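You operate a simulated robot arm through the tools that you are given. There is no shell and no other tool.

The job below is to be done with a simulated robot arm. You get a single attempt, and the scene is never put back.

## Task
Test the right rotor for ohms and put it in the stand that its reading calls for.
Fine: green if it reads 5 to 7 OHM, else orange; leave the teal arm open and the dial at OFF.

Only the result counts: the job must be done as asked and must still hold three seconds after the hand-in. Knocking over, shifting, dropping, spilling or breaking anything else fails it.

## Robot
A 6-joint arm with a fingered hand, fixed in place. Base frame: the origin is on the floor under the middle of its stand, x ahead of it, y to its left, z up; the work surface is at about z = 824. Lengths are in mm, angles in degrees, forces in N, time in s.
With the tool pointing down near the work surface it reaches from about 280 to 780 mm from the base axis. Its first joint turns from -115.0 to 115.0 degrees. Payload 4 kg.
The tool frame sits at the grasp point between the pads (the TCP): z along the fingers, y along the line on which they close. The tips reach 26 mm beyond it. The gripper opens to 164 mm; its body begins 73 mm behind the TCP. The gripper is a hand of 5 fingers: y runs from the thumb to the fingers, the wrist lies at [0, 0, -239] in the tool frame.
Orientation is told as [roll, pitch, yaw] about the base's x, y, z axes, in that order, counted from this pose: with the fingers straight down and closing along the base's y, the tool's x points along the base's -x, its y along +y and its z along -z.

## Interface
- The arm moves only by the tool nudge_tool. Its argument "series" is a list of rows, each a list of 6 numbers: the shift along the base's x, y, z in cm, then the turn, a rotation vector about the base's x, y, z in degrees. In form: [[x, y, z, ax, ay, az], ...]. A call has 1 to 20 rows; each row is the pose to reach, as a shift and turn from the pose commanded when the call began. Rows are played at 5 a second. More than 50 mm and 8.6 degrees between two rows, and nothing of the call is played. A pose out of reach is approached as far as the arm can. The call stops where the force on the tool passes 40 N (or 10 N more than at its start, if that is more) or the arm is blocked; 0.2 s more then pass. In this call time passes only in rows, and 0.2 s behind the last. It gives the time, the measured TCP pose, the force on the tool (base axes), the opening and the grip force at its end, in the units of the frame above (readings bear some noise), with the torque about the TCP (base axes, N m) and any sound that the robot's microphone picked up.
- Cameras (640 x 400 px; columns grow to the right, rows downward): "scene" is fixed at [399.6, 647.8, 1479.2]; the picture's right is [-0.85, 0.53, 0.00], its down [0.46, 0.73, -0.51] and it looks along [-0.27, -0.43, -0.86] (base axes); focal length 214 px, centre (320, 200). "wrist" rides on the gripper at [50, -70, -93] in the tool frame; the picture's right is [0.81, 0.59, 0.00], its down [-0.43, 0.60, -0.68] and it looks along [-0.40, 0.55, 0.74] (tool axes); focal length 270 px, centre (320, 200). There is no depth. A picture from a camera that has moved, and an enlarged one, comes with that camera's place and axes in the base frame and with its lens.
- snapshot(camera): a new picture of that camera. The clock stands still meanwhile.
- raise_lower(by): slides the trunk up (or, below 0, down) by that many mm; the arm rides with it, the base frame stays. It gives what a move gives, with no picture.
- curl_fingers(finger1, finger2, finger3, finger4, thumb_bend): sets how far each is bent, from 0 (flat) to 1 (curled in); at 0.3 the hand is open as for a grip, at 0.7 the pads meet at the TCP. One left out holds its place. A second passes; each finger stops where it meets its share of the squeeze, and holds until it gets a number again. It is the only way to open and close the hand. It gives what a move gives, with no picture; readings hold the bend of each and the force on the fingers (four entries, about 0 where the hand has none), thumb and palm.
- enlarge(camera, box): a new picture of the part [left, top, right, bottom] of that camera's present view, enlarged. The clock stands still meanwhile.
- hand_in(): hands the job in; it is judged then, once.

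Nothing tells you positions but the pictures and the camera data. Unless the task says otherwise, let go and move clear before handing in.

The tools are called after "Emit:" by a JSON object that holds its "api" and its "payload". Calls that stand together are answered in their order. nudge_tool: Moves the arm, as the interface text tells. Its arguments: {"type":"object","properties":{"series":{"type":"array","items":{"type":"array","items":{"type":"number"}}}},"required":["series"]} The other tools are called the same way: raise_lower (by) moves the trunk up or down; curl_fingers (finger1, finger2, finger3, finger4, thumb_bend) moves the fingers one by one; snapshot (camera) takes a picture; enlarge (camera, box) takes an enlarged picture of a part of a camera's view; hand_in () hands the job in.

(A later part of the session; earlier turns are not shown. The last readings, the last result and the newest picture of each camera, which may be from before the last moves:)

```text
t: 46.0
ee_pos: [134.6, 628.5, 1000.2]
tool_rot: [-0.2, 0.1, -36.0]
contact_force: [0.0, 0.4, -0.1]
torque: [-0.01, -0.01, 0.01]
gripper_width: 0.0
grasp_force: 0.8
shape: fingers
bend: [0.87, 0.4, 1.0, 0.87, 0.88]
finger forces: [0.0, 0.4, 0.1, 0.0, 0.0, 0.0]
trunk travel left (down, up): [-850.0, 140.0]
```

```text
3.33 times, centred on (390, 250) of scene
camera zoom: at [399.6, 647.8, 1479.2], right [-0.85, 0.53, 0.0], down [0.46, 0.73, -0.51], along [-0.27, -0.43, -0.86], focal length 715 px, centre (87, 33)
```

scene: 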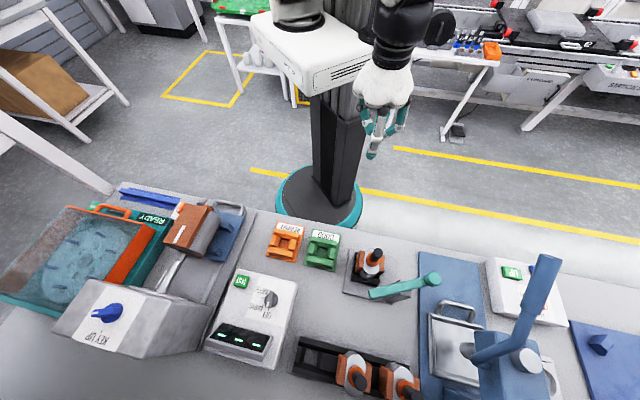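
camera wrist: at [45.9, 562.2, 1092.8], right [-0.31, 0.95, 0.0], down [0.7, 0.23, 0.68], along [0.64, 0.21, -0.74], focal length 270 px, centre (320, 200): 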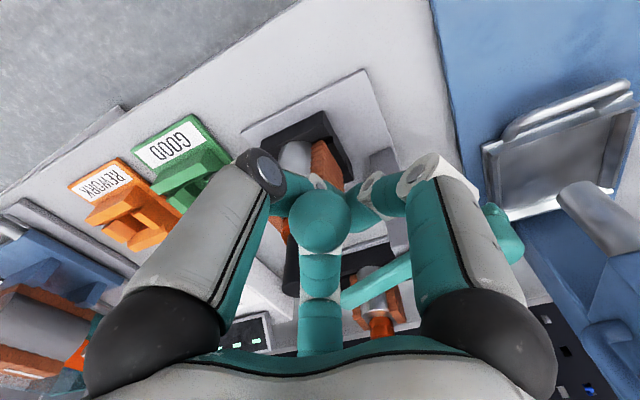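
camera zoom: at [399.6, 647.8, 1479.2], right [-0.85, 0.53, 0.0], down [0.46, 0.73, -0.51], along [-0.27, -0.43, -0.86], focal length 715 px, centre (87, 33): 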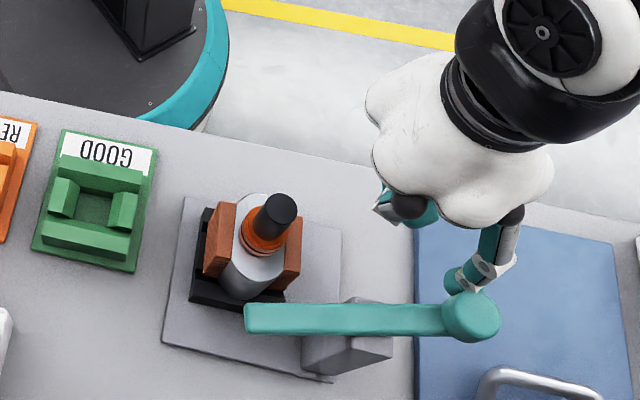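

The arm swings freely. I'll keep going in small steps along the arc.

Emit:
{"api": "nudge_tool", "payload": {"series": [[0.15, 0.35, 0, 0, 0, 0], [0.3, 0.7, 0, 0, 0, 0], [0.5, 1.0, 0, 0, 0, 0]]}}

Emit:
{"api": "enlarge", "payload": {"camera": "scene", "box": [330, 190, 450, 310]}}

```text
t: 46.8
ee_pos: [138.9, 638.4, 998.8]
tool_rot: [-0.2, -0.1, -36.3]
contact_force: [0.2, 0.7, 0.6]
torque: [-0.01, 0.0, 0.03]
gripper_width: 0.1
grasp_force: 0.2
shape: fingers
bend: [0.87, 0.4, 1.0, 0.87, 0.88]
finger forces: [0.0, 0.3, 0.0, 0.1, 0.1, 0.0]
trunk travel left (down, up): [-850.0, 140.0]
```

```text
3.33 times, centred on (390, 250) of scene
camera zoom: at [399.6, 647.8, 1479.2], right [-0.85, 0.53, 0.0], down [0.46, 0.73, -0.51], along [-0.27, -0.43, -0.86], focal length 715 px, centre (87, 33)
```

zoom: 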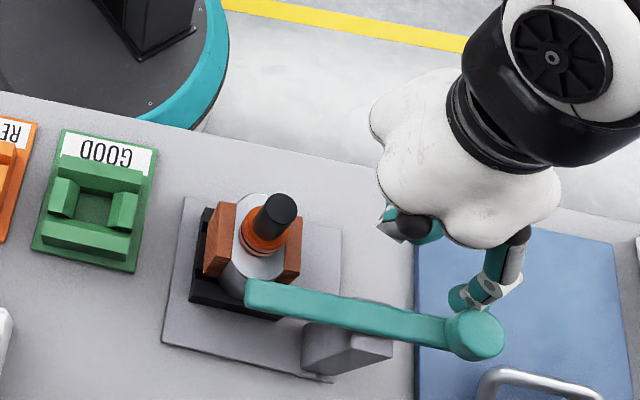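

Emit:
{"api": "nudge_tool", "payload": {"series": [[0.2, 0.3, 0, 0, 0, 0], [0.4, 0.6, 0, 0, 0, 0], [0.6, 0.9, 0, 0, 0, 0]]}}

Emit:
{"api": "enlarge", "payload": {"camera": "scene", "box": [330, 190, 450, 310]}}

```text
t: 47.6
ee_pos: [145.1, 647.5, 1000.4]
tool_rot: [0.0, 0.0, -36.2]
contact_force: [-1.3, -0.4, -0.1]
torque: [-0.01, 0.03, 0.0]
gripper_width: 0.1
grasp_force: 0.1
shape: fingers
bend: [0.87, 0.4, 1.0, 0.87, 0.88]
finger forces: [0.0, 0.0, 0.1, 0.1, 0.0, 0.0]
trunk travel left (down, up): [-850.0, 140.0]
```

```text
3.33 times, centred on (390, 250) of scene
camera zoom: at [399.6, 647.8, 1479.2], right [-0.85, 0.53, 0.0], down [0.46, 0.73, -0.51], along [-0.27, -0.43, -0.86], focal length 715 px, centre (87, 33)
```

zoom: 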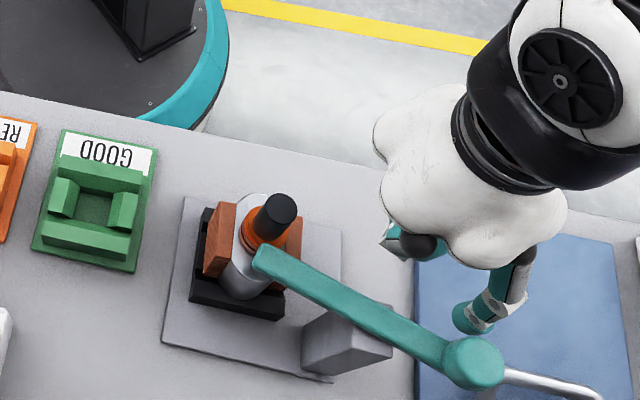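

Emit:
{"api": "nudge_tool", "payload": {"series": [[0.2, 0.4, 0, 0, 0, 0], [0.4, 0.8, 0, 0, 0, 0], [0.6, 1.1, 0, 0, 0, 0]]}}

Emit:
{"api": "enlarge", "payload": {"camera": "scene", "box": [330, 210, 440, 310]}}

```text
t: 48.4
ee_pos: [150.4, 659.3, 999.6]
tool_rot: [-0.1, -0.1, -36.1]
contact_force: [-2.4, -2.7, 2.0]
torque: [0.1, -0.05, 0.18]
gripper_width: 0.0
grasp_force: 2.5
shape: fingers
bend: [0.87, 0.42, 1.0, 0.87, 0.88]
finger forces: [0.1, 4.2, 0.0, 0.1, 0.0, 0.0]
trunk travel left (down, up): [-850.0, 140.0]
```

```text
4.00 times, centred on (385, 260) of scene
camera zoom: at [399.6, 647.8, 1479.2], right [-0.85, 0.53, 0.0], down [0.46, 0.73, -0.51], along [-0.27, -0.43, -0.86], focal length 858 px, centre (60, -40)
```

zoom: 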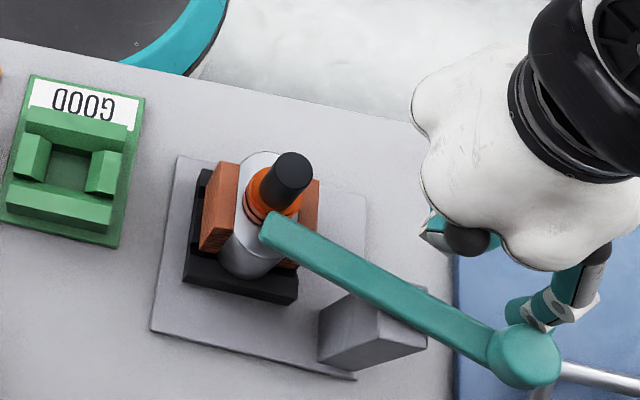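

Emit:
{"api": "enlarge", "payload": {"camera": "scene", "box": [362, 238, 402, 268]}}

Emit:
{"api": "enlarge", "payload": {"camera": "scene", "box": [200, 260, 320, 370]}}

Emit:
{"api": "snapshot", "payload": {"camera": "wrist"}}

```text
13.33 times, centred on (382, 253) of scene
camera zoom: at [399.6, 647.8, 1479.2], right [-0.85, 0.53, 0.0], down [0.46, 0.73, -0.51], along [-0.27, -0.43, -0.86], focal length 2860 px, centre (-507, -507)
```

zoom: 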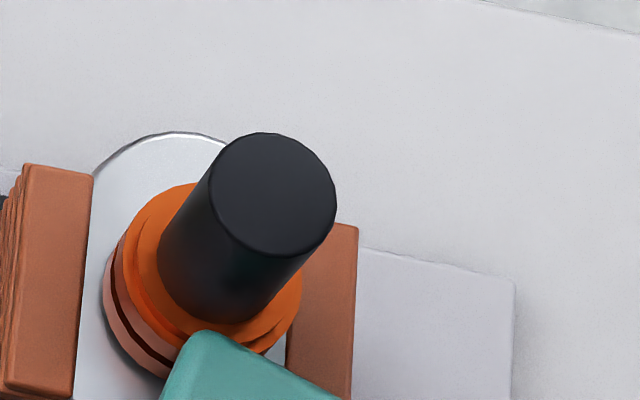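

```text
3.64 times, centred on (260, 315) of scene
camera zoom: at [399.6, 647.8, 1479.2], right [-0.85, 0.53, 0.0], down [0.46, 0.73, -0.51], along [-0.27, -0.43, -0.86], focal length 780 px, centre (538, -218)
```

zoom: 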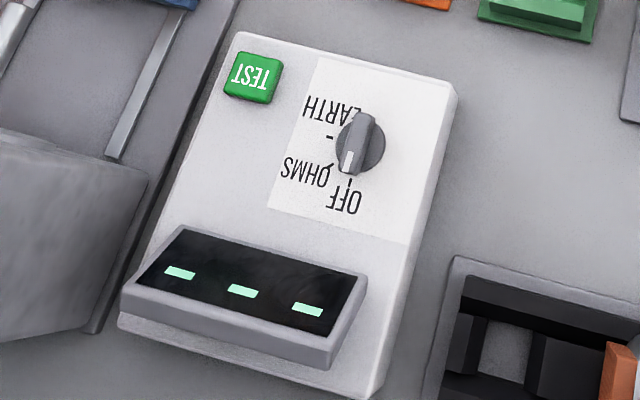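

```text
taken
camera wrist: at [68.1, 632.7, 1092.6], right [-0.31, 0.95, 0.0], down [0.7, 0.23, 0.68], along [0.64, 0.21, -0.74], focal length 270 px, centre (320, 200)
```

wrist: 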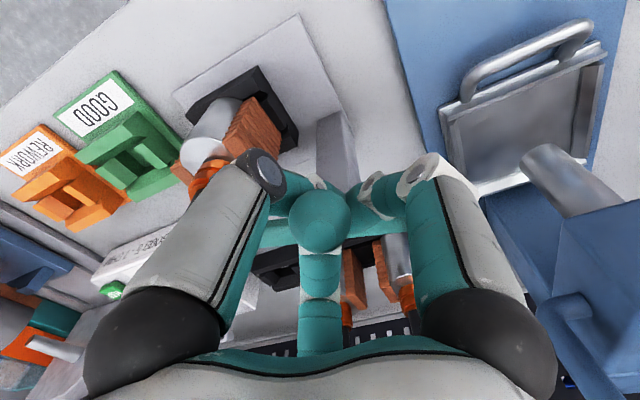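

The arm has reached a stop next to the rotor, with 4 N building up on the finger. I'll back the finger off and check that the arm stays closed.

Emit:
{"api": "nudge_tool", "payload": {"series": [[-0.4, -0.8, 0, 0, 0, 0], [-0.8, -2, 0, 0, 0, 0], [-1.2, -4.5, 0, 0, 0, 0], [-1.5, -7, 2, 0, 0, 0], [-1.5, -9, 5, 0, 0, 0], [-1.5, -10, 9, 0, 0, 0]]}}

Emit:
{"api": "enlarge", "payload": {"camera": "scene", "box": [330, 210, 440, 310]}}

Emit:
{"api": "enlarge", "payload": {"camera": "scene", "box": [362, 238, 402, 268]}}

```text
t: 49.8
ee_pos: [137.0, 556.6, 1087.9]
tool_rot: [-0.1, 0.1, -36.0]
contact_force: [0.0, 0.1, 0.2]
torque: [0.03, 0.0, 0.03]
gripper_width: 0.0
grasp_force: 0.1
shape: fingers
bend: [0.87, 0.4, 1.0, 0.87, 0.88]
finger forces: [0.0, 0.1, 0.0, 0.1, 0.0, 0.0]
trunk travel left (down, up): [-850.0, 140.0]
```

```text
4.00 times, centred on (385, 260) of scene
camera zoom: at [399.6, 647.8, 1479.2], right [-0.85, 0.53, 0.0], down [0.46, 0.73, -0.51], along [-0.27, -0.43, -0.86], focal length 858 px, centre (60, -40)
```

zoom: 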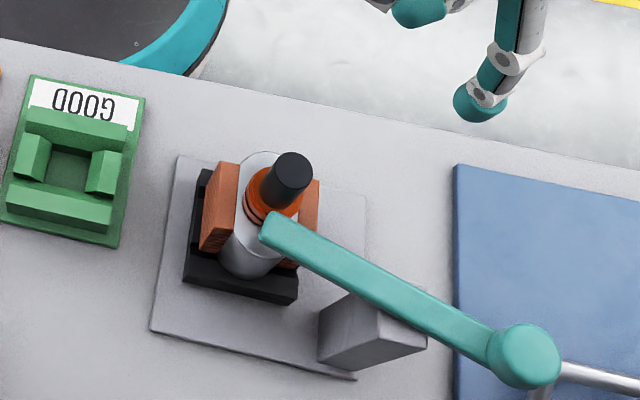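

```text
13.33 times, centred on (382, 253) of scene
camera zoom: at [399.6, 647.8, 1479.2], right [-0.85, 0.53, 0.0], down [0.46, 0.73, -0.51], along [-0.27, -0.43, -0.86], focal length 2860 px, centre (-507, -507)
```

zoom: 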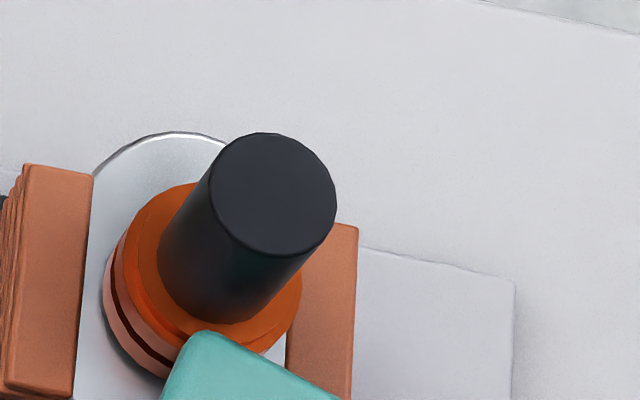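

The arm stays closed against the commutator. Now I'll look closely at the meter's dial and TEST button.

Emit:
{"api": "enlarge", "payload": {"camera": "scene", "box": [240, 280, 290, 320]}}

Emit:
{"api": "enlarge", "payload": {"camera": "scene", "box": [225, 262, 265, 292]}}

```text
10.00 times, centred on (265, 300) of scene
camera zoom: at [399.6, 647.8, 1479.2], right [-0.85, 0.53, 0.0], down [0.46, 0.73, -0.51], along [-0.27, -0.43, -0.86], focal length 2145 px, centre (870, -800)
```

zoom: 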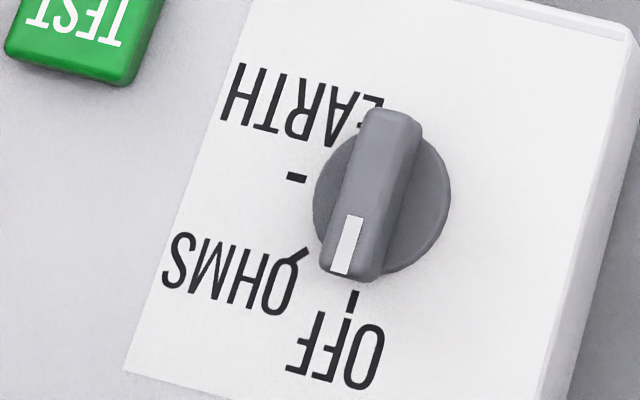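

```text
13.33 times, centred on (245, 277) of scene
camera zoom: at [399.6, 647.8, 1479.2], right [-0.85, 0.53, 0.0], down [0.46, 0.73, -0.51], along [-0.27, -0.43, -0.86], focal length 2860 px, centre (1320, -827)
```

zoom: 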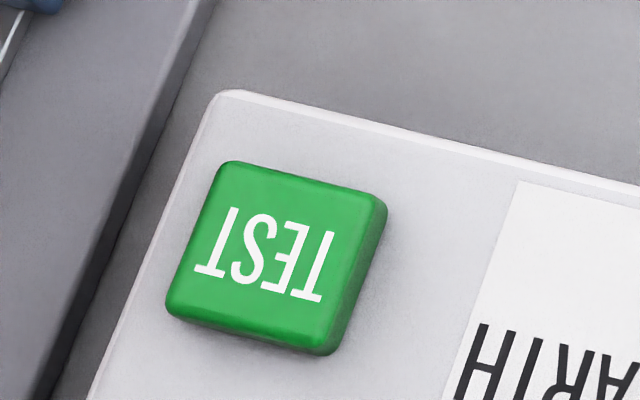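

The dial needs to turn about −45° (clockwise from above) from OFF, which points outward, to OHMS. Finger 3 suits this better as the pointer, so I'll move up and away first, then re-form the hand.

Emit:
{"api": "nudge_tool", "payload": {"series": [[2, -2, 2, 0, 0, 0], [5, -4, 3, 0, 0, 0], [9, -5, 3, 0, 0, 0], [13, -6, 3, 0, 0, 0], [17, -6.5, 3, 0, 0, 0], [21, -7, 3, 0, 0, 0], [25, -7, 3, 0, 0, 0]]}}

Emit:
{"api": "curl_fingers", "payload": {"finger1": 0.4, "finger2": 0.4, "finger3": 0.4, "finger4": 0.4, "thumb_bend": 0.4}}

Emit:
{"api": "curl_fingers", "payload": {"finger2": 1.0}}

Emit:
{"api": "curl_fingers", "payload": {"finger1": 1.0, "finger4": 1.0, "thumb_bend": 1.0}}

Emit:
{"api": "snapshot", "payload": {"camera": "wrist"}}

Emit:
{"api": "snapshot", "payload": {"camera": "scene"}}

```text
t: 51.4
ee_pos: [386.6, 488.8, 1117.6]
tool_rot: [-0.1, 0.0, -36.1]
contact_force: [0.3, 0.1, -0.3]
torque: [-0.01, 0.0, 0.0]
gripper_width: 0.1
grasp_force: 0.1
shape: fingers
bend: [0.87, 0.4, 1.0, 0.87, 0.88]
finger forces: [0.0, 0.0, 0.0, 0.0, 0.0, 0.0]
trunk travel left (down, up): [-850.0, 140.0]
```

```text
t: 52.4
ee_pos: [385.5, 489.9, 1118.3]
tool_rot: [-0.1, 0.0, -36.1]
contact_force: [-0.6, 1.0, 0.0]
torque: [-0.03, -0.02, 0.03]
gripper_width: 66.6
grasp_force: 0.0
shape: fingers
bend: [0.4, 0.4, 0.4, 0.4, 0.4]
finger forces: [0.0, 0.0, 0.0, 0.1, 0.0, 0.1]
trunk travel left (down, up): [-850.0, 140.0]
```

```text
t: 53.4
ee_pos: [385.7, 488.4, 1118.7]
tool_rot: [-0.1, 0.1, -36.1]
contact_force: [0.4, -0.4, -0.3]
torque: [0.0, 0.01, 0.0]
gripper_width: 67.0
grasp_force: 0.0
shape: fingers
bend: [0.4, 1.0, 0.4, 0.4, 0.4]
finger forces: [0.0, 0.1, 0.1, 0.0, 0.0, 0.0]
trunk travel left (down, up): [-850.0, 140.0]
```

```text
t: 54.4
ee_pos: [385.6, 489.0, 1119.4]
tool_rot: [-0.1, 0.1, -36.1]
contact_force: [-0.3, 0.5, -0.5]
torque: [0.03, -0.04, -0.01]
gripper_width: 0.1
grasp_force: 0.0
shape: fingers
bend: [0.87, 1.0, 0.4, 0.87, 0.88]
finger forces: [0.0, 0.0, 0.0, 0.1, 0.0, 0.0]
trunk travel left (down, up): [-850.0, 140.0]
```

```text
taken
camera wrist: at [303.2, 463.5, 1212.0], right [-0.31, 0.95, 0.0], down [0.7, 0.23, 0.68], along [0.64, 0.21, -0.74], focal length 270 px, centre (320, 200)
```

wrist: 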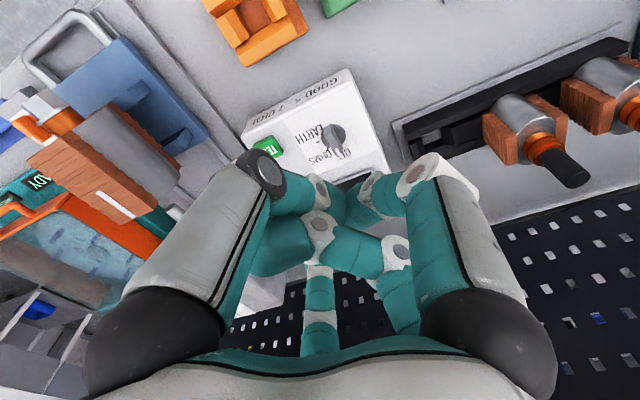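

```text
taken
```

scene: 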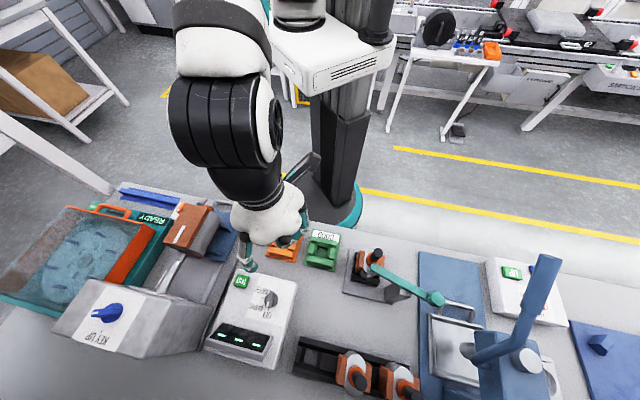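

Emit:
{"api": "enlarge", "payload": {"camera": "wrist", "box": [235, 70, 395, 180]}}

Emit:
{"api": "enlarge", "payload": {"camera": "wrist", "box": [300, 100, 370, 170]}}

Emit:
{"api": "enlarge", "payload": {"camera": "scene", "box": [220, 230, 320, 320]}}

```text
3.64 times, centred on (315, 125) of wrist
camera zoom: at [303.2, 463.5, 1212.0], right [-0.31, 0.95, 0.0], down [0.7, 0.23, 0.68], along [0.64, 0.21, -0.74], focal length 983 px, centre (338, 473)
```

zoom: 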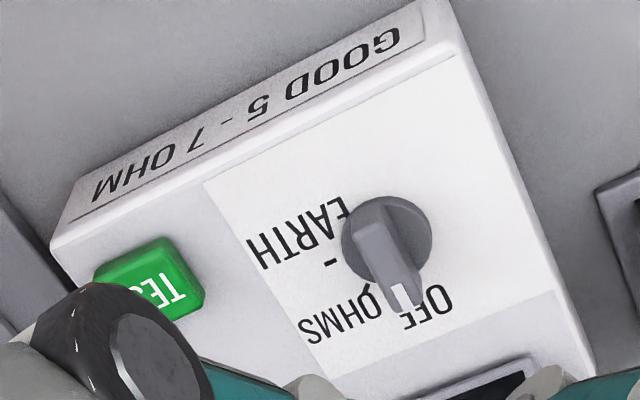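

```text
5.71 times, centred on (335, 135) of wrist
camera zoom: at [303.2, 463.5, 1212.0], right [-0.31, 0.95, 0.0], down [0.7, 0.23, 0.68], along [0.64, 0.21, -0.74], focal length 1544 px, centre (234, 571)
```

zoom: 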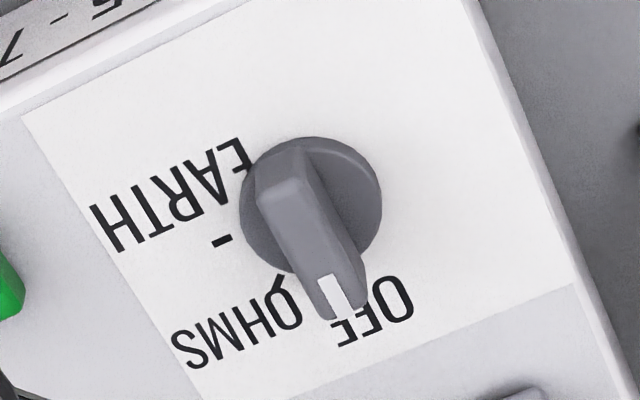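

```text
4.44 times, centred on (270, 275) of scene
camera zoom: at [399.6, 647.8, 1479.2], right [-0.85, 0.53, 0.0], down [0.46, 0.73, -0.51], along [-0.27, -0.43, -0.86], focal length 953 px, centre (542, -133)
```

zoom: 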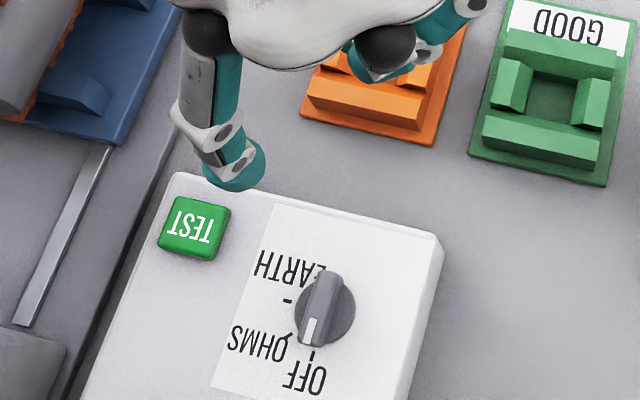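

The meter is marked GOOD 5–7 OHM. The dial axis is at about (473, 537) and its ridge top at z 904. I'll bring finger 3 above the spot beside the ridge.

Emit:
{"api": "nudge_tool", "payload": {"series": [[0.2, 1.2, -4, 0, 0, 0], [0.5, 2.5, -8, 0, 0, 0], [0.7, 3.7, -12, 0, 0, 0], [0.96, 4.9, -15, 0, 0, 0]]}}

Emit:
{"api": "enlarge", "payload": {"camera": "scene", "box": [220, 240, 320, 330]}}

Emit:
{"api": "snapshot", "payload": {"camera": "wrist"}}

```text
t: 55.4
ee_pos: [396.6, 537.9, 969.7]
tool_rot: [-0.1, 0.0, -36.2]
contact_force: [0.3, -0.7, 0.3]
torque: [-0.01, 0.01, -0.01]
gripper_width: 0.0
grasp_force: 0.1
shape: fingers
bend: [0.87, 1.0, 0.4, 0.87, 0.88]
finger forces: [0.1, 0.1, 0.1, 0.1, 0.1, 0.0]
trunk travel left (down, up): [-850.0, 140.0]
```

```text
4.44 times, centred on (270, 285) of scene
camera zoom: at [399.6, 647.8, 1479.2], right [-0.85, 0.53, 0.0], down [0.46, 0.73, -0.51], along [-0.27, -0.43, -0.86], focal length 953 px, centre (542, -178)
```

zoom: 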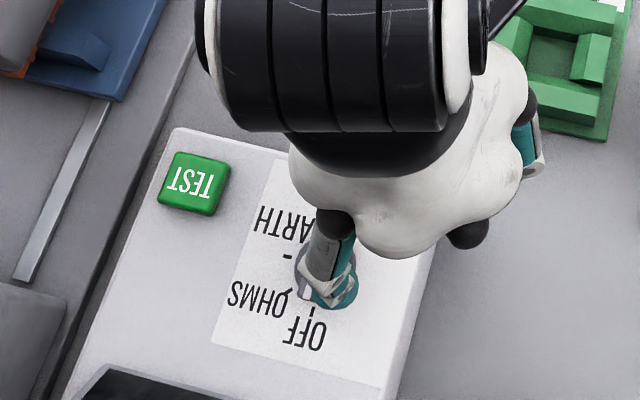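

```text
taken
camera wrist: at [314.3, 512.8, 1063.0], right [-0.31, 0.95, 0.0], down [0.7, 0.23, 0.68], along [0.64, 0.21, -0.74], focal length 270 px, centre (320, 200)
```

wrist: 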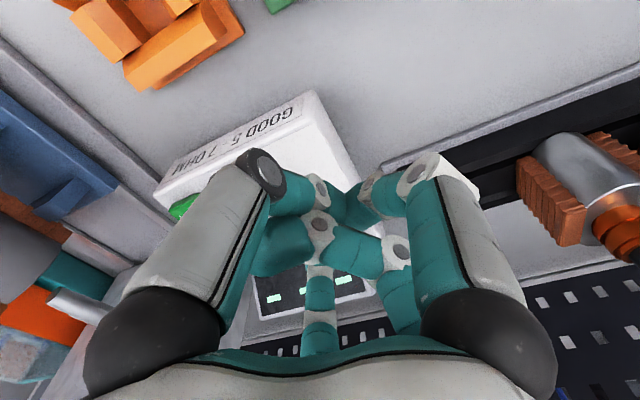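

Emit:
{"api": "nudge_tool", "payload": {"series": [[-0.3, 0.3, -1.0, 0, 0, 0], [-0.3, 0.3, -2.2, 0, 0, 0], [-0.3, 0.3, -3.4, 0, 0, 0], [-0.3, 0.3, -4.4, 0, 0, 0], [-0.3, 0.3, -5.1, 0, 0, 0]]}}

Emit:
{"api": "enlarge", "payload": {"camera": "scene", "box": [235, 265, 305, 325]}}

Emit:
{"api": "enlarge", "payload": {"camera": "wrist", "box": [150, 70, 400, 350]}}

```text
t: 56.6
ee_pos: [394.6, 541.5, 918.1]
tool_rot: [-0.1, 0.0, -36.2]
contact_force: [-0.7, 0.1, -0.3]
torque: [0.0, 0.0, -0.04]
gripper_width: 0.0
grasp_force: 0.1
shape: fingers
bend: [0.87, 1.0, 0.4, 0.87, 0.88]
finger forces: [0.1, 0.1, 0.0, 0.0, 0.0, 0.0]
trunk travel left (down, up): [-850.0, 140.0]
```

```text
6.67 times, centred on (270, 295) of scene
camera zoom: at [399.6, 647.8, 1479.2], right [-0.85, 0.53, 0.0], down [0.46, 0.73, -0.51], along [-0.27, -0.43, -0.86], focal length 1430 px, centre (653, -433)
```

zoom: 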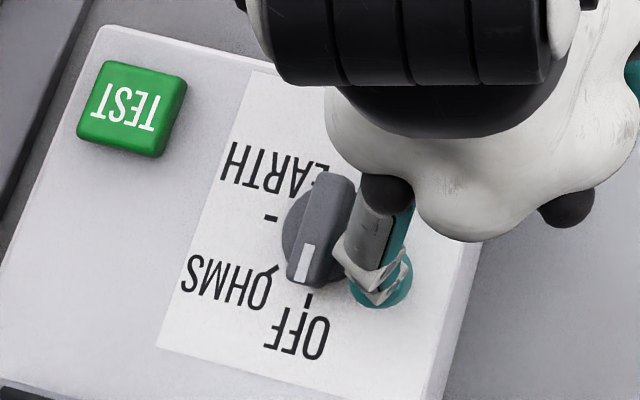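

```text
1.43 times, centred on (275, 210) of wrist
camera zoom: at [310.9, 515.2, 1011.5], right [-0.31, 0.95, 0.0], down [0.7, 0.23, 0.68], along [0.64, 0.21, -0.74], focal length 386 px, centre (384, 186)
```

zoom: 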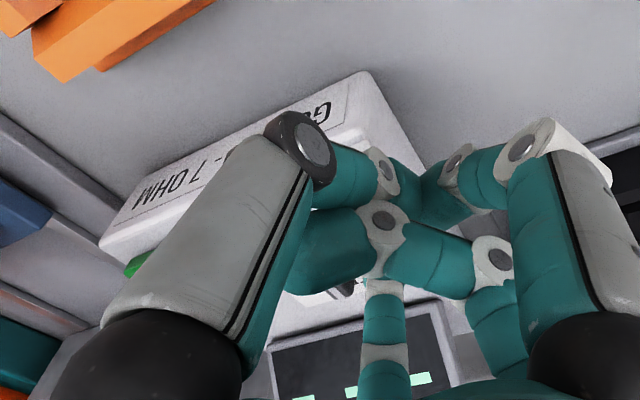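

Finger 3 stands right beside the ridge with a small gap. I'll push the ridge's outer end towards the OHMS mark in small steps.

Emit:
{"api": "nudge_tool", "payload": {"series": [[0.35, -0.3, 0, 0, 0, 0], [0.65, -0.6, 0, 0, 0, 0], [0.95, -0.6, 0, 0, 0, 0], [1.2, -0.6, 0, 0, 0, 0]]}}

Emit:
{"api": "enlarge", "payload": {"camera": "scene", "box": [235, 265, 305, 325]}}

```text
t: 57.6
ee_pos: [405.4, 534.9, 919.3]
tool_rot: [-0.2, 0.1, -36.0]
contact_force: [-0.5, 0.2, -0.1]
torque: [0.0, 0.0, 0.0]
gripper_width: 0.0
grasp_force: 0.1
shape: fingers
bend: [0.87, 1.0, 0.4, 0.87, 0.88]
finger forces: [0.0, 0.1, 0.0, 0.0, 0.1, 0.0]
trunk travel left (down, up): [-850.0, 140.0]
```

```text
6.67 times, centred on (270, 295) of scene
camera zoom: at [399.6, 647.8, 1479.2], right [-0.85, 0.53, 0.0], down [0.46, 0.73, -0.51], along [-0.27, -0.43, -0.86], focal length 1430 px, centre (653, -433)
```

zoom: 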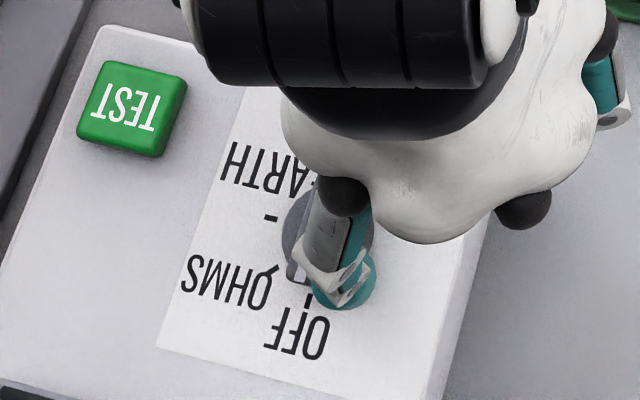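

Emit:
{"api": "nudge_tool", "payload": {"series": [[0.3, 0, 0, 0, 0, 0], [0.55, -0.1, 0, 0, 0, 0]]}}

Emit:
{"api": "enlarge", "payload": {"camera": "scene", "box": [250, 280, 290, 312]}}

```text
t: 58.2
ee_pos: [409.7, 533.1, 918.2]
tool_rot: [-0.1, -0.1, -36.1]
contact_force: [-1.6, 0.7, 0.1]
torque: [0.04, -0.03, 0.1]
gripper_width: 0.0
grasp_force: 1.1
shape: fingers
bend: [0.87, 1.0, 0.41, 0.87, 0.88]
finger forces: [0.0, 0.1, 1.9, 0.0, 0.0, 0.0]
trunk travel left (down, up): [-850.0, 140.0]
```

```text
12.50 times, centred on (270, 296) of scene
camera zoom: at [399.6, 647.8, 1479.2], right [-0.85, 0.53, 0.0], down [0.46, 0.73, -0.51], along [-0.27, -0.43, -0.86], focal length 2681 px, centre (945, -1000)
```

zoom: 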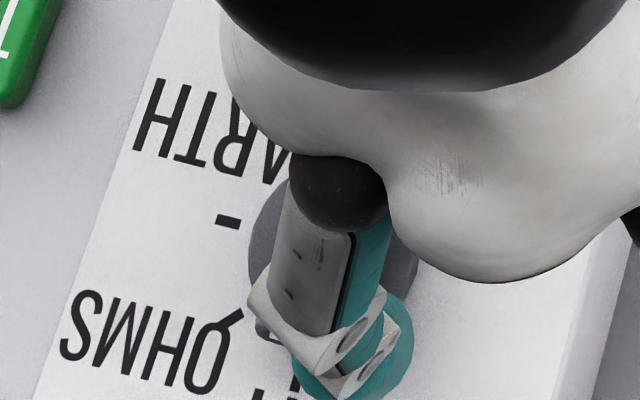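

Emit:
{"api": "nudge_tool", "payload": {"series": [[0.3, 0, 0, 0, 0, 0], [0.6, -0.02, 0, 0, 0, 0]]}}

Emit:
{"api": "enlarge", "payload": {"camera": "scene", "box": [250, 280, 290, 312]}}

```text
t: 58.8
ee_pos: [416.2, 532.2, 917.8]
tool_rot: [-0.1, -0.1, -36.2]
contact_force: [-1.6, 0.5, -0.2]
torque: [-0.01, 0.0, 0.02]
gripper_width: 0.0
grasp_force: 0.5
shape: fingers
bend: [0.87, 1.0, 0.41, 0.87, 0.88]
finger forces: [0.0, 0.0, 0.8, 0.0, 0.0, 0.0]
trunk travel left (down, up): [-850.0, 140.0]
```

```text
12.50 times, centred on (270, 296) of scene
camera zoom: at [399.6, 647.8, 1479.2], right [-0.85, 0.53, 0.0], down [0.46, 0.73, -0.51], along [-0.27, -0.43, -0.86], focal length 2681 px, centre (945, -1000)
```

zoom: 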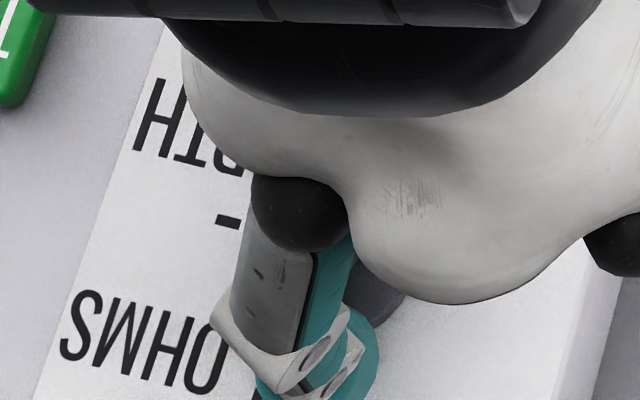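

Emit:
{"api": "nudge_tool", "payload": {"series": [[-0.4, 0.2, 0, 0, 0, 0], [-1.0, 0.5, 0, 0, 0, 0], [-2.0, 0.9, 0, 0, 0, 0]]}}

Emit:
{"api": "enlarge", "payload": {"camera": "scene", "box": [235, 265, 305, 325]}}

```text
t: 59.6
ee_pos: [396.3, 542.7, 918.5]
tool_rot: [0.0, -0.1, -36.1]
contact_force: [-0.2, 0.8, 0.2]
torque: [0.0, -0.03, 0.0]
gripper_width: 0.0
grasp_force: 0.1
shape: fingers
bend: [0.87, 1.0, 0.4, 0.87, 0.88]
finger forces: [0.0, 0.1, 0.1, 0.0, 0.1, 0.0]
trunk travel left (down, up): [-850.0, 140.0]
```

```text
6.67 times, centred on (270, 295) of scene
camera zoom: at [399.6, 647.8, 1479.2], right [-0.85, 0.53, 0.0], down [0.46, 0.73, -0.51], along [-0.27, -0.43, -0.86], focal length 1430 px, centre (653, -433)
```

zoom: 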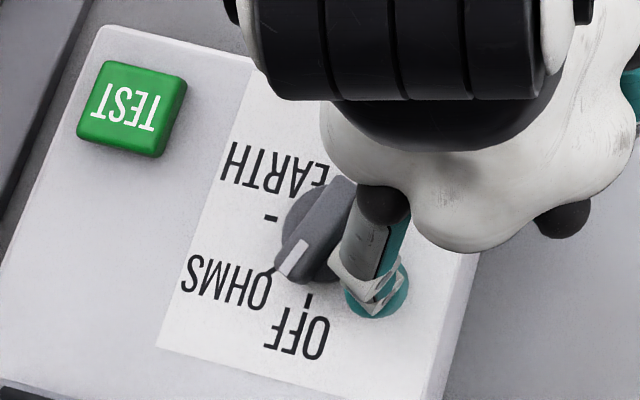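

The dial moved about 17° towards OHMS. I'll push again closer to the ridge to turn it the rest of the way.

Emit:
{"api": "nudge_tool", "payload": {"series": [[0.6, -0.5, 0, 0, 0, 0], [1.19, -1.0, 0, 0, 0, 0], [1.38, -1.36, 0, 0, 0, 0], [1.55, -1.45, 0, 0, 0, 0], [1.7, -1.53, 0, 0, 0, 0], [1.82, -1.62, 0, 0, 0, 0]]}}

Emit:
{"api": "nudge_tool", "payload": {"series": [[-0.3, 0.4, 0, 0, 0, 0], [-0.9, 1.0, 0, 0, 0, 0], [-1.9, 1.7, 0, 0, 0, 0]]}}

Emit:
{"api": "enlarge", "payload": {"camera": "scene", "box": [235, 265, 305, 325]}}

```text
t: 61.0
ee_pos: [414.2, 527.6, 918.2]
tool_rot: [-0.1, -0.1, -36.0]
contact_force: [-1.0, 1.6, 1.8]
torque: [0.07, -0.14, 0.1]
gripper_width: 0.0
grasp_force: 2.0
shape: fingers
bend: [0.87, 1.0, 0.39, 0.87, 0.88]
finger forces: [0.0, 0.1, 2.6, 0.1, 0.0, 0.1]
trunk travel left (down, up): [-850.0, 140.0]
```

```text
t: 61.8
ee_pos: [393.5, 543.8, 915.6]
tool_rot: [-0.1, -0.1, -36.0]
contact_force: [-0.6, 0.3, 0.4]
torque: [0.0, 0.02, 0.02]
gripper_width: 0.0
grasp_force: 0.0
shape: fingers
bend: [0.87, 1.0, 0.4, 0.87, 0.88]
finger forces: [0.1, 0.0, 0.0, 0.1, 0.0, 0.1]
trunk travel left (down, up): [-850.0, 140.0]
```

```text
6.67 times, centred on (270, 295) of scene
camera zoom: at [399.6, 647.8, 1479.2], right [-0.85, 0.53, 0.0], down [0.46, 0.73, -0.51], along [-0.27, -0.43, -0.86], focal length 1430 px, centre (653, -433)
```

zoom: 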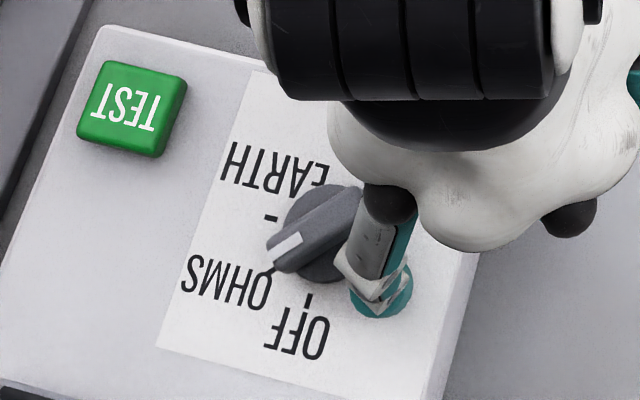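

Emit:
{"api": "enlarge", "payload": {"camera": "scene", "box": [248, 282, 284, 312]}}

Emit:
{"api": "enlarge", "payload": {"camera": "scene", "box": [200, 310, 290, 370]}}

```text
13.33 times, centred on (266, 297) of scene
camera zoom: at [399.6, 647.8, 1479.2], right [-0.85, 0.53, 0.0], down [0.46, 0.73, -0.51], along [-0.27, -0.43, -0.86], focal length 2860 px, centre (1040, -1093)
```

zoom: 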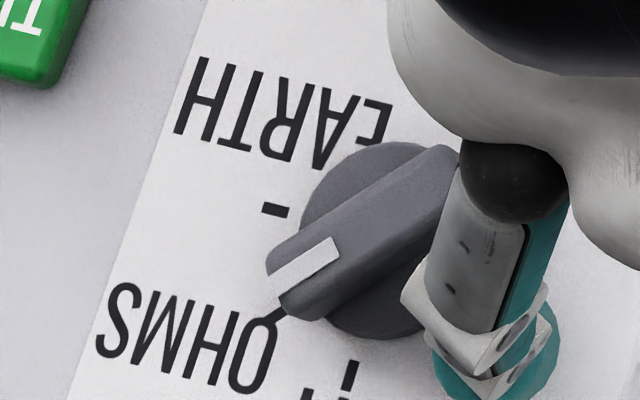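

```text
6.67 times, centred on (245, 340) of scene
camera zoom: at [399.6, 647.8, 1479.2], right [-0.85, 0.53, 0.0], down [0.46, 0.73, -0.51], along [-0.27, -0.43, -0.86], focal length 1430 px, centre (820, -733)
```

zoom: 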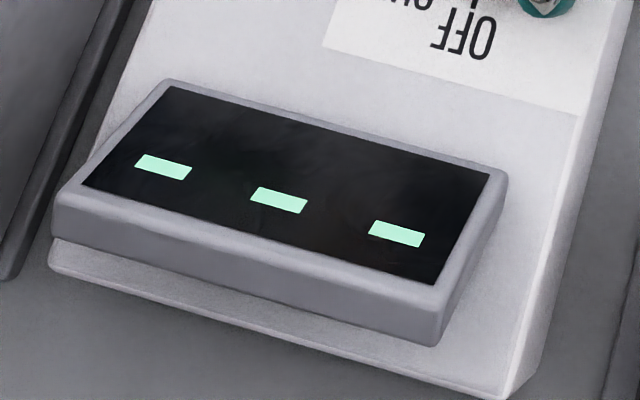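

The ridge now lines up with OHMS, 45° from OFF. I'll lift the finger and move above the TEST button.

Emit:
{"api": "nudge_tool", "payload": {"series": [[-0.5, 0.5, 3, 0, 0, 0], [-0.5, 0.5, 6, 0, 0, 0], [1, -3, 6.5, 0, 0, 0], [2.5, -7, 6.5, 0, 0, 0], [4, -10, 6.5, 0, 0, 0], [5.5, -11.2, 6.5, 0, 0, 0]]}}

Emit:
{"api": "enlarge", "payload": {"camera": "scene", "box": [215, 235, 305, 315]}}

Emit:
{"api": "snapshot", "payload": {"camera": "wrist"}}

```text
t: 63.2
ee_pos: [451.7, 431.6, 983.3]
tool_rot: [0.0, 0.1, -36.1]
contact_force: [0.6, -0.1, 0.1]
torque: [0.02, 0.02, -0.01]
gripper_width: 0.0
grasp_force: 0.0
shape: fingers
bend: [0.87, 1.0, 0.4, 0.87, 0.88]
finger forces: [0.0, 0.0, 0.0, 0.0, 0.0, 0.1]
trunk travel left (down, up): [-850.0, 140.0]
```

```text
5.00 times, centred on (260, 275) of scene
camera zoom: at [399.6, 647.8, 1479.2], right [-0.85, 0.53, 0.0], down [0.46, 0.73, -0.51], along [-0.27, -0.43, -0.86], focal length 1072 px, centre (620, -175)
```

zoom: 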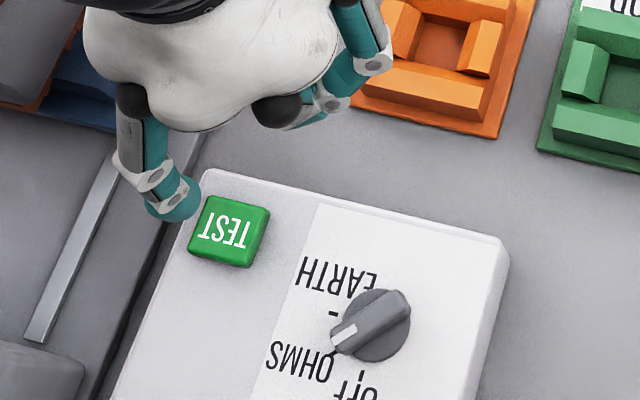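

```text
taken
camera wrist: at [368.3, 405.6, 1076.5], right [-0.31, 0.95, 0.0], down [0.7, 0.23, 0.68], along [0.64, 0.21, -0.74], focal length 270 px, centre (320, 200)
```

wrist: 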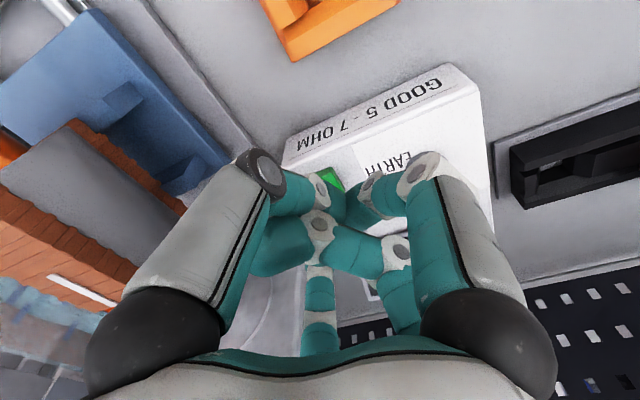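

The pointer is right over the TEST button. I'll descend close to it, then press gently.

Emit:
{"api": "nudge_tool", "payload": {"series": [[-0.2, 0, -2, 0, 0, 0], [-0.2, 0, -4, 0, 0, 0], [-0.2, 0, -5.5, 0, 0, 0]]}}

Emit:
{"api": "enlarge", "payload": {"camera": "scene", "box": [215, 235, 305, 315]}}

```text
t: 64.0
ee_pos: [449.3, 430.6, 927.9]
tool_rot: [-0.2, 0.0, -36.1]
contact_force: [-0.4, -0.4, -0.9]
torque: [0.0, -0.01, 0.01]
gripper_width: 0.0
grasp_force: 0.0
shape: fingers
bend: [0.87, 1.0, 0.4, 0.87, 0.88]
finger forces: [0.0, 0.0, 0.1, 0.1, 0.0, 0.1]
trunk travel left (down, up): [-850.0, 140.0]
```

```text
5.00 times, centred on (260, 275) of scene
camera zoom: at [399.6, 647.8, 1479.2], right [-0.85, 0.53, 0.0], down [0.46, 0.73, -0.51], along [-0.27, -0.43, -0.86], focal length 1072 px, centre (620, -175)
```

zoom: 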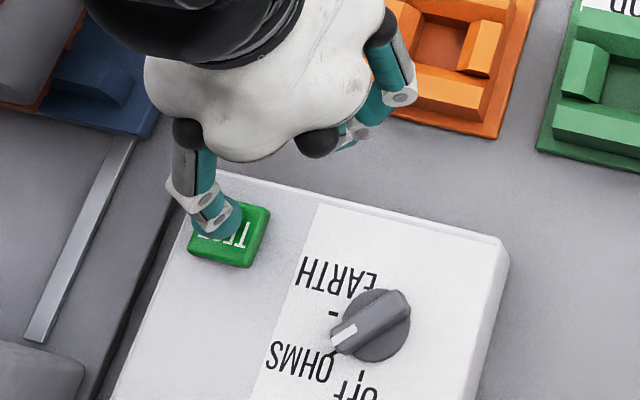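

Emit:
{"api": "nudge_tool", "payload": {"series": [[0, 0, -0.5, 0, 0, 0], [0, 0, -0.8, 0, 0, 0], [0, 0, -1.1, 0, 0, 0], [0, 0, -1.3, 0, 0, 0]]}}

Emit:
{"api": "enlarge", "payload": {"camera": "scene", "box": [200, 235, 300, 365]}}

```text
t: 65.0
ee_pos: [448.7, 432.7, 916.4]
tool_rot: [0.1, -0.2, -36.2]
contact_force: [-0.9, -0.1, 12.0]
torque: [0.23, -0.72, -0.03]
gripper_width: 0.0
grasp_force: 5.5
shape: fingers
bend: [0.87, 1.0, 0.4, 0.87, 0.88]
finger forces: [0.1, 0.0, 11.2, 0.0, 0.0, 0.1]
trunk travel left (down, up): [-850.0, 140.0]
```

```text
3.08 times, centred on (250, 300) of scene
camera zoom: at [399.6, 647.8, 1479.2], right [-0.85, 0.53, 0.0], down [0.46, 0.73, -0.51], along [-0.27, -0.43, -0.86], focal length 660 px, centre (535, -108)
```

zoom: 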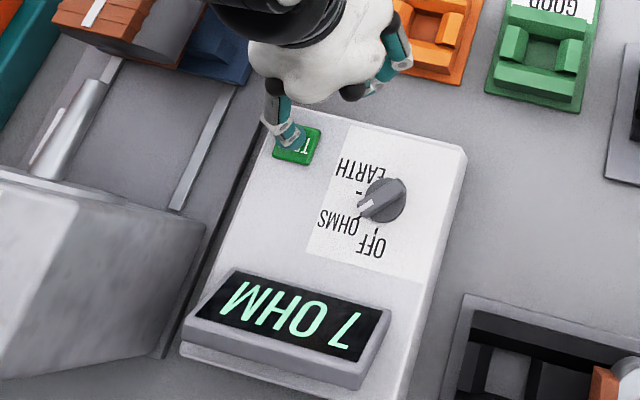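

The display shows a reading. I'll zoom in to read it exactly.

Emit:
{"api": "enlarge", "payload": {"camera": "scene", "box": [225, 315, 280, 355]}}

Emit:
{"api": "enlarge", "payload": {"camera": "scene", "box": [242, 325, 272, 355]}}

```text
10.00 times, centred on (252, 335) of scene
camera zoom: at [399.6, 647.8, 1479.2], right [-0.85, 0.53, 0.0], down [0.46, 0.73, -0.51], along [-0.27, -0.43, -0.86], focal length 2145 px, centre (995, -1150)
```

zoom: 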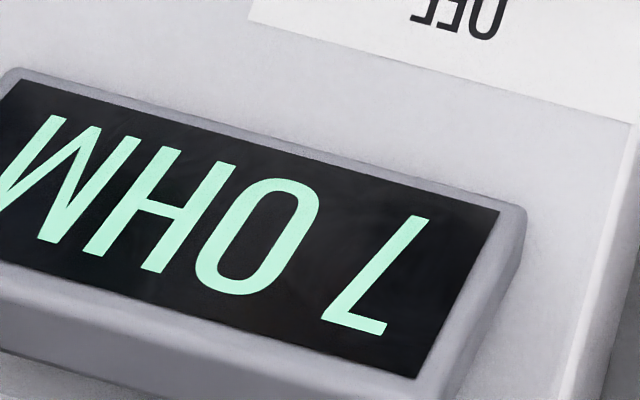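

```text
13.33 times, centred on (257, 340) of scene
camera zoom: at [399.6, 647.8, 1479.2], right [-0.85, 0.53, 0.0], down [0.46, 0.73, -0.51], along [-0.27, -0.43, -0.86], focal length 2860 px, centre (1160, -1667)
```

zoom: 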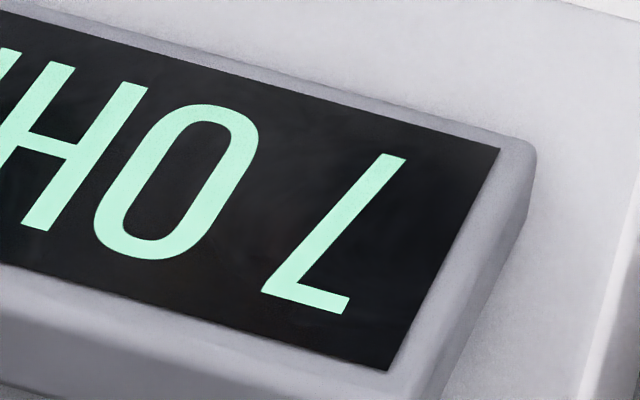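

The reading is 7 OHM, inside 5–7, so the rotor goes in the green stand. I'll lift off the button and check the display after release.

Emit:
{"api": "nudge_tool", "payload": {"series": [[0, 0, 1.5, 0, 0, 0], [0, 0, 4, 0, 0, 0], [0, 0, 6.5, 0, 0, 0], [-1.5, 3.5, 6.5, 0, 0, 0], [-3, 7, 6.5, 0, 0, 0], [-4.5, 9.5, 6.5, 0, 0, 0], [-5.8, 11, 6.5, 0, 0, 0]]}}

Emit:
{"api": "enlarge", "payload": {"camera": "scene", "box": [200, 250, 310, 365]}}

```text
t: 66.6
ee_pos: [389.6, 541.9, 980.2]
tool_rot: [-0.1, -0.1, -36.1]
contact_force: [-0.3, 0.3, -0.3]
torque: [0.0, 0.0, 0.01]
gripper_width: 0.0
grasp_force: 0.0
shape: fingers
bend: [0.87, 1.0, 0.4, 0.87, 0.88]
finger forces: [0.0, 0.0, 0.1, 0.0, 0.0, 0.0]
trunk travel left (down, up): [-850.0, 140.0]
```

```text
3.48 times, centred on (255, 308) of scene
camera zoom: at [399.6, 647.8, 1479.2], right [-0.85, 0.53, 0.0], down [0.46, 0.73, -0.51], along [-0.27, -0.43, -0.86], focal length 746 px, centre (546, -174)
```

zoom: 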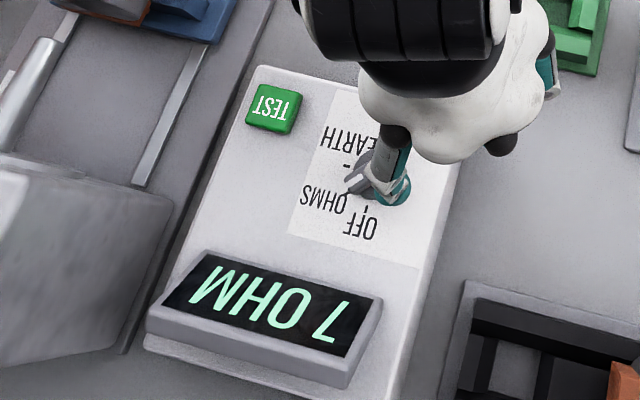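

The display still reads 7 OHM. Now I'll turn the dial back to OFF by pushing the inner half of the ridge.

Emit:
{"api": "nudge_tool", "payload": {"series": [[0, 0, -2, 0, 0, 0], [0, 0, -4, 0, 0, 0], [0, 0, -5.4, 0, 0, 0], [0, 0, -6.2, 0, 0, 0]]}}

Emit:
{"api": "enlarge", "payload": {"camera": "scene", "box": [235, 265, 305, 325]}}

```text
t: 67.6
ee_pos: [392.0, 541.2, 916.5]
tool_rot: [0.0, 0.0, -36.1]
contact_force: [-0.6, 0.9, 0.2]
torque: [0.01, 0.04, 0.02]
gripper_width: 0.0
grasp_force: 0.2
shape: fingers
bend: [0.87, 1.0, 0.4, 0.87, 0.88]
finger forces: [0.0, 0.1, 0.0, 0.0, 0.0, 0.0]
trunk travel left (down, up): [-850.0, 140.0]
```

```text
6.67 times, centred on (270, 295) of scene
camera zoom: at [399.6, 647.8, 1479.2], right [-0.85, 0.53, 0.0], down [0.46, 0.73, -0.51], along [-0.27, -0.43, -0.86], focal length 1430 px, centre (653, -433)
```

zoom: 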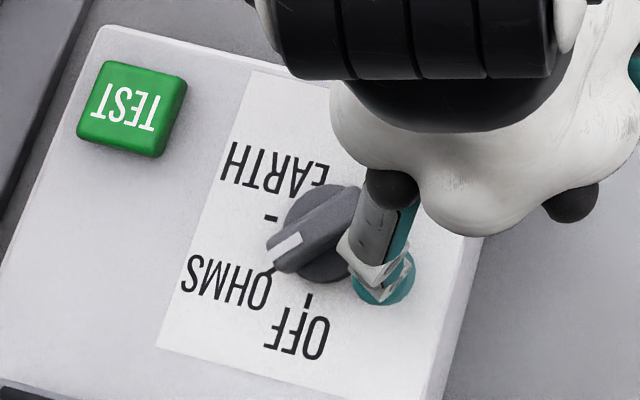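

Emit:
{"api": "nudge_tool", "payload": {"series": [[0.2, -0.6, 0, 0, 0, 0], [0.2, -1.2, 0, 0, 0, 0], [0.2, -1.75, 0, 0, 0, 0], [0, -2.1, 0, 0, 0, 0], [-0.15, -2.45, 0, 0, 0, 0]]}}

Emit:
{"api": "enlarge", "payload": {"camera": "scene", "box": [235, 265, 305, 325]}}

```text
t: 68.8
ee_pos: [388.3, 517.1, 919.5]
tool_rot: [-0.2, 0.0, -36.1]
contact_force: [-0.2, 1.0, 1.2]
torque: [0.03, -0.07, 0.01]
gripper_width: 0.2
grasp_force: 0.5
shape: fingers
bend: [0.87, 1.0, 0.4, 0.87, 0.88]
finger forces: [0.0, 0.0, 1.0, 0.0, 0.0, 0.0]
trunk travel left (down, up): [-850.0, 140.0]
```

```text
6.67 times, centred on (270, 295) of scene
camera zoom: at [399.6, 647.8, 1479.2], right [-0.85, 0.53, 0.0], down [0.46, 0.73, -0.51], along [-0.27, -0.43, -0.86], focal length 1430 px, centre (653, -433)
```

zoom: 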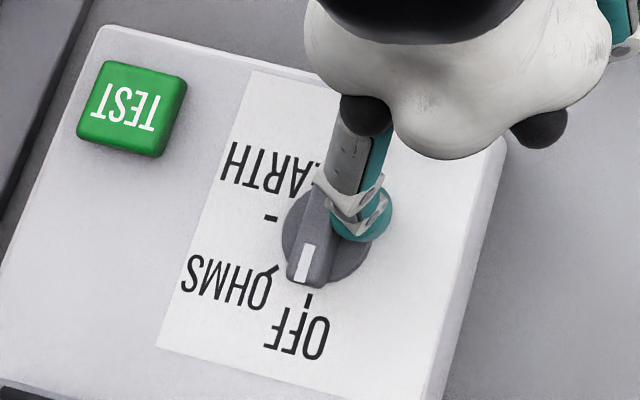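

The mark is back at OFF. I'll withdraw the finger and check it closely.

Emit:
{"api": "nudge_tool", "payload": {"series": [[-0.2, 0.8, 0, 0, 0, 0], [-0.4, 2, 0, 0, 0, 0], [-0.6, 3, 2, 0, 0, 0], [-1, 3, 6, 0, 0, 0], [-3, 1, 10, 0, 0, 0], [-6, -1, 13, 0, 0, 0], [-9, -2, 15, 0, 0, 0]]}}

Emit:
{"api": "enlarge", "payload": {"camera": "scene", "box": [240, 280, 290, 320]}}

Emit:
{"api": "snapshot", "payload": {"camera": "scene"}}

```text
t: 70.4
ee_pos: [297.0, 495.6, 1065.8]
tool_rot: [0.0, 0.0, -36.2]
contact_force: [0.2, -0.1, 0.7]
torque: [-0.03, -0.04, -0.03]
gripper_width: 0.0
grasp_force: 0.0
shape: fingers
bend: [0.87, 1.0, 0.4, 0.87, 0.88]
finger forces: [0.1, 0.0, 0.0, 0.0, 0.1, 0.0]
trunk travel left (down, up): [-850.0, 140.0]
```

```text
10.00 times, centred on (265, 300) of scene
camera zoom: at [399.6, 647.8, 1479.2], right [-0.85, 0.53, 0.0], down [0.46, 0.73, -0.51], along [-0.27, -0.43, -0.86], focal length 2145 px, centre (870, -800)
```

zoom: 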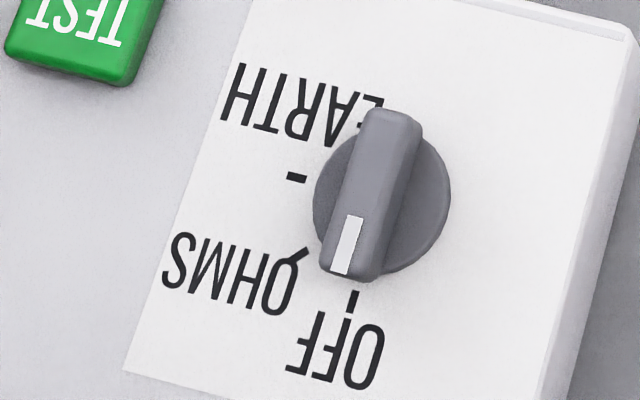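

```text
taken
```

scene: 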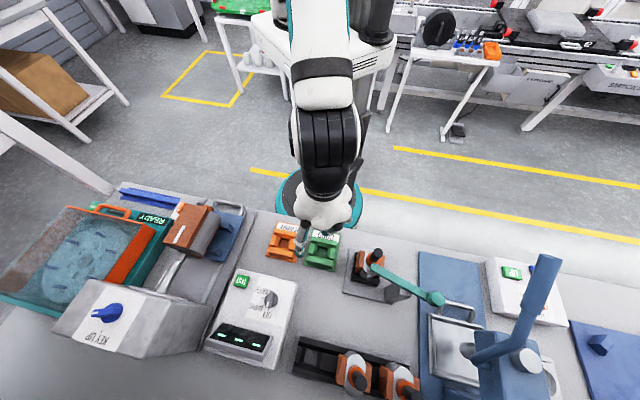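

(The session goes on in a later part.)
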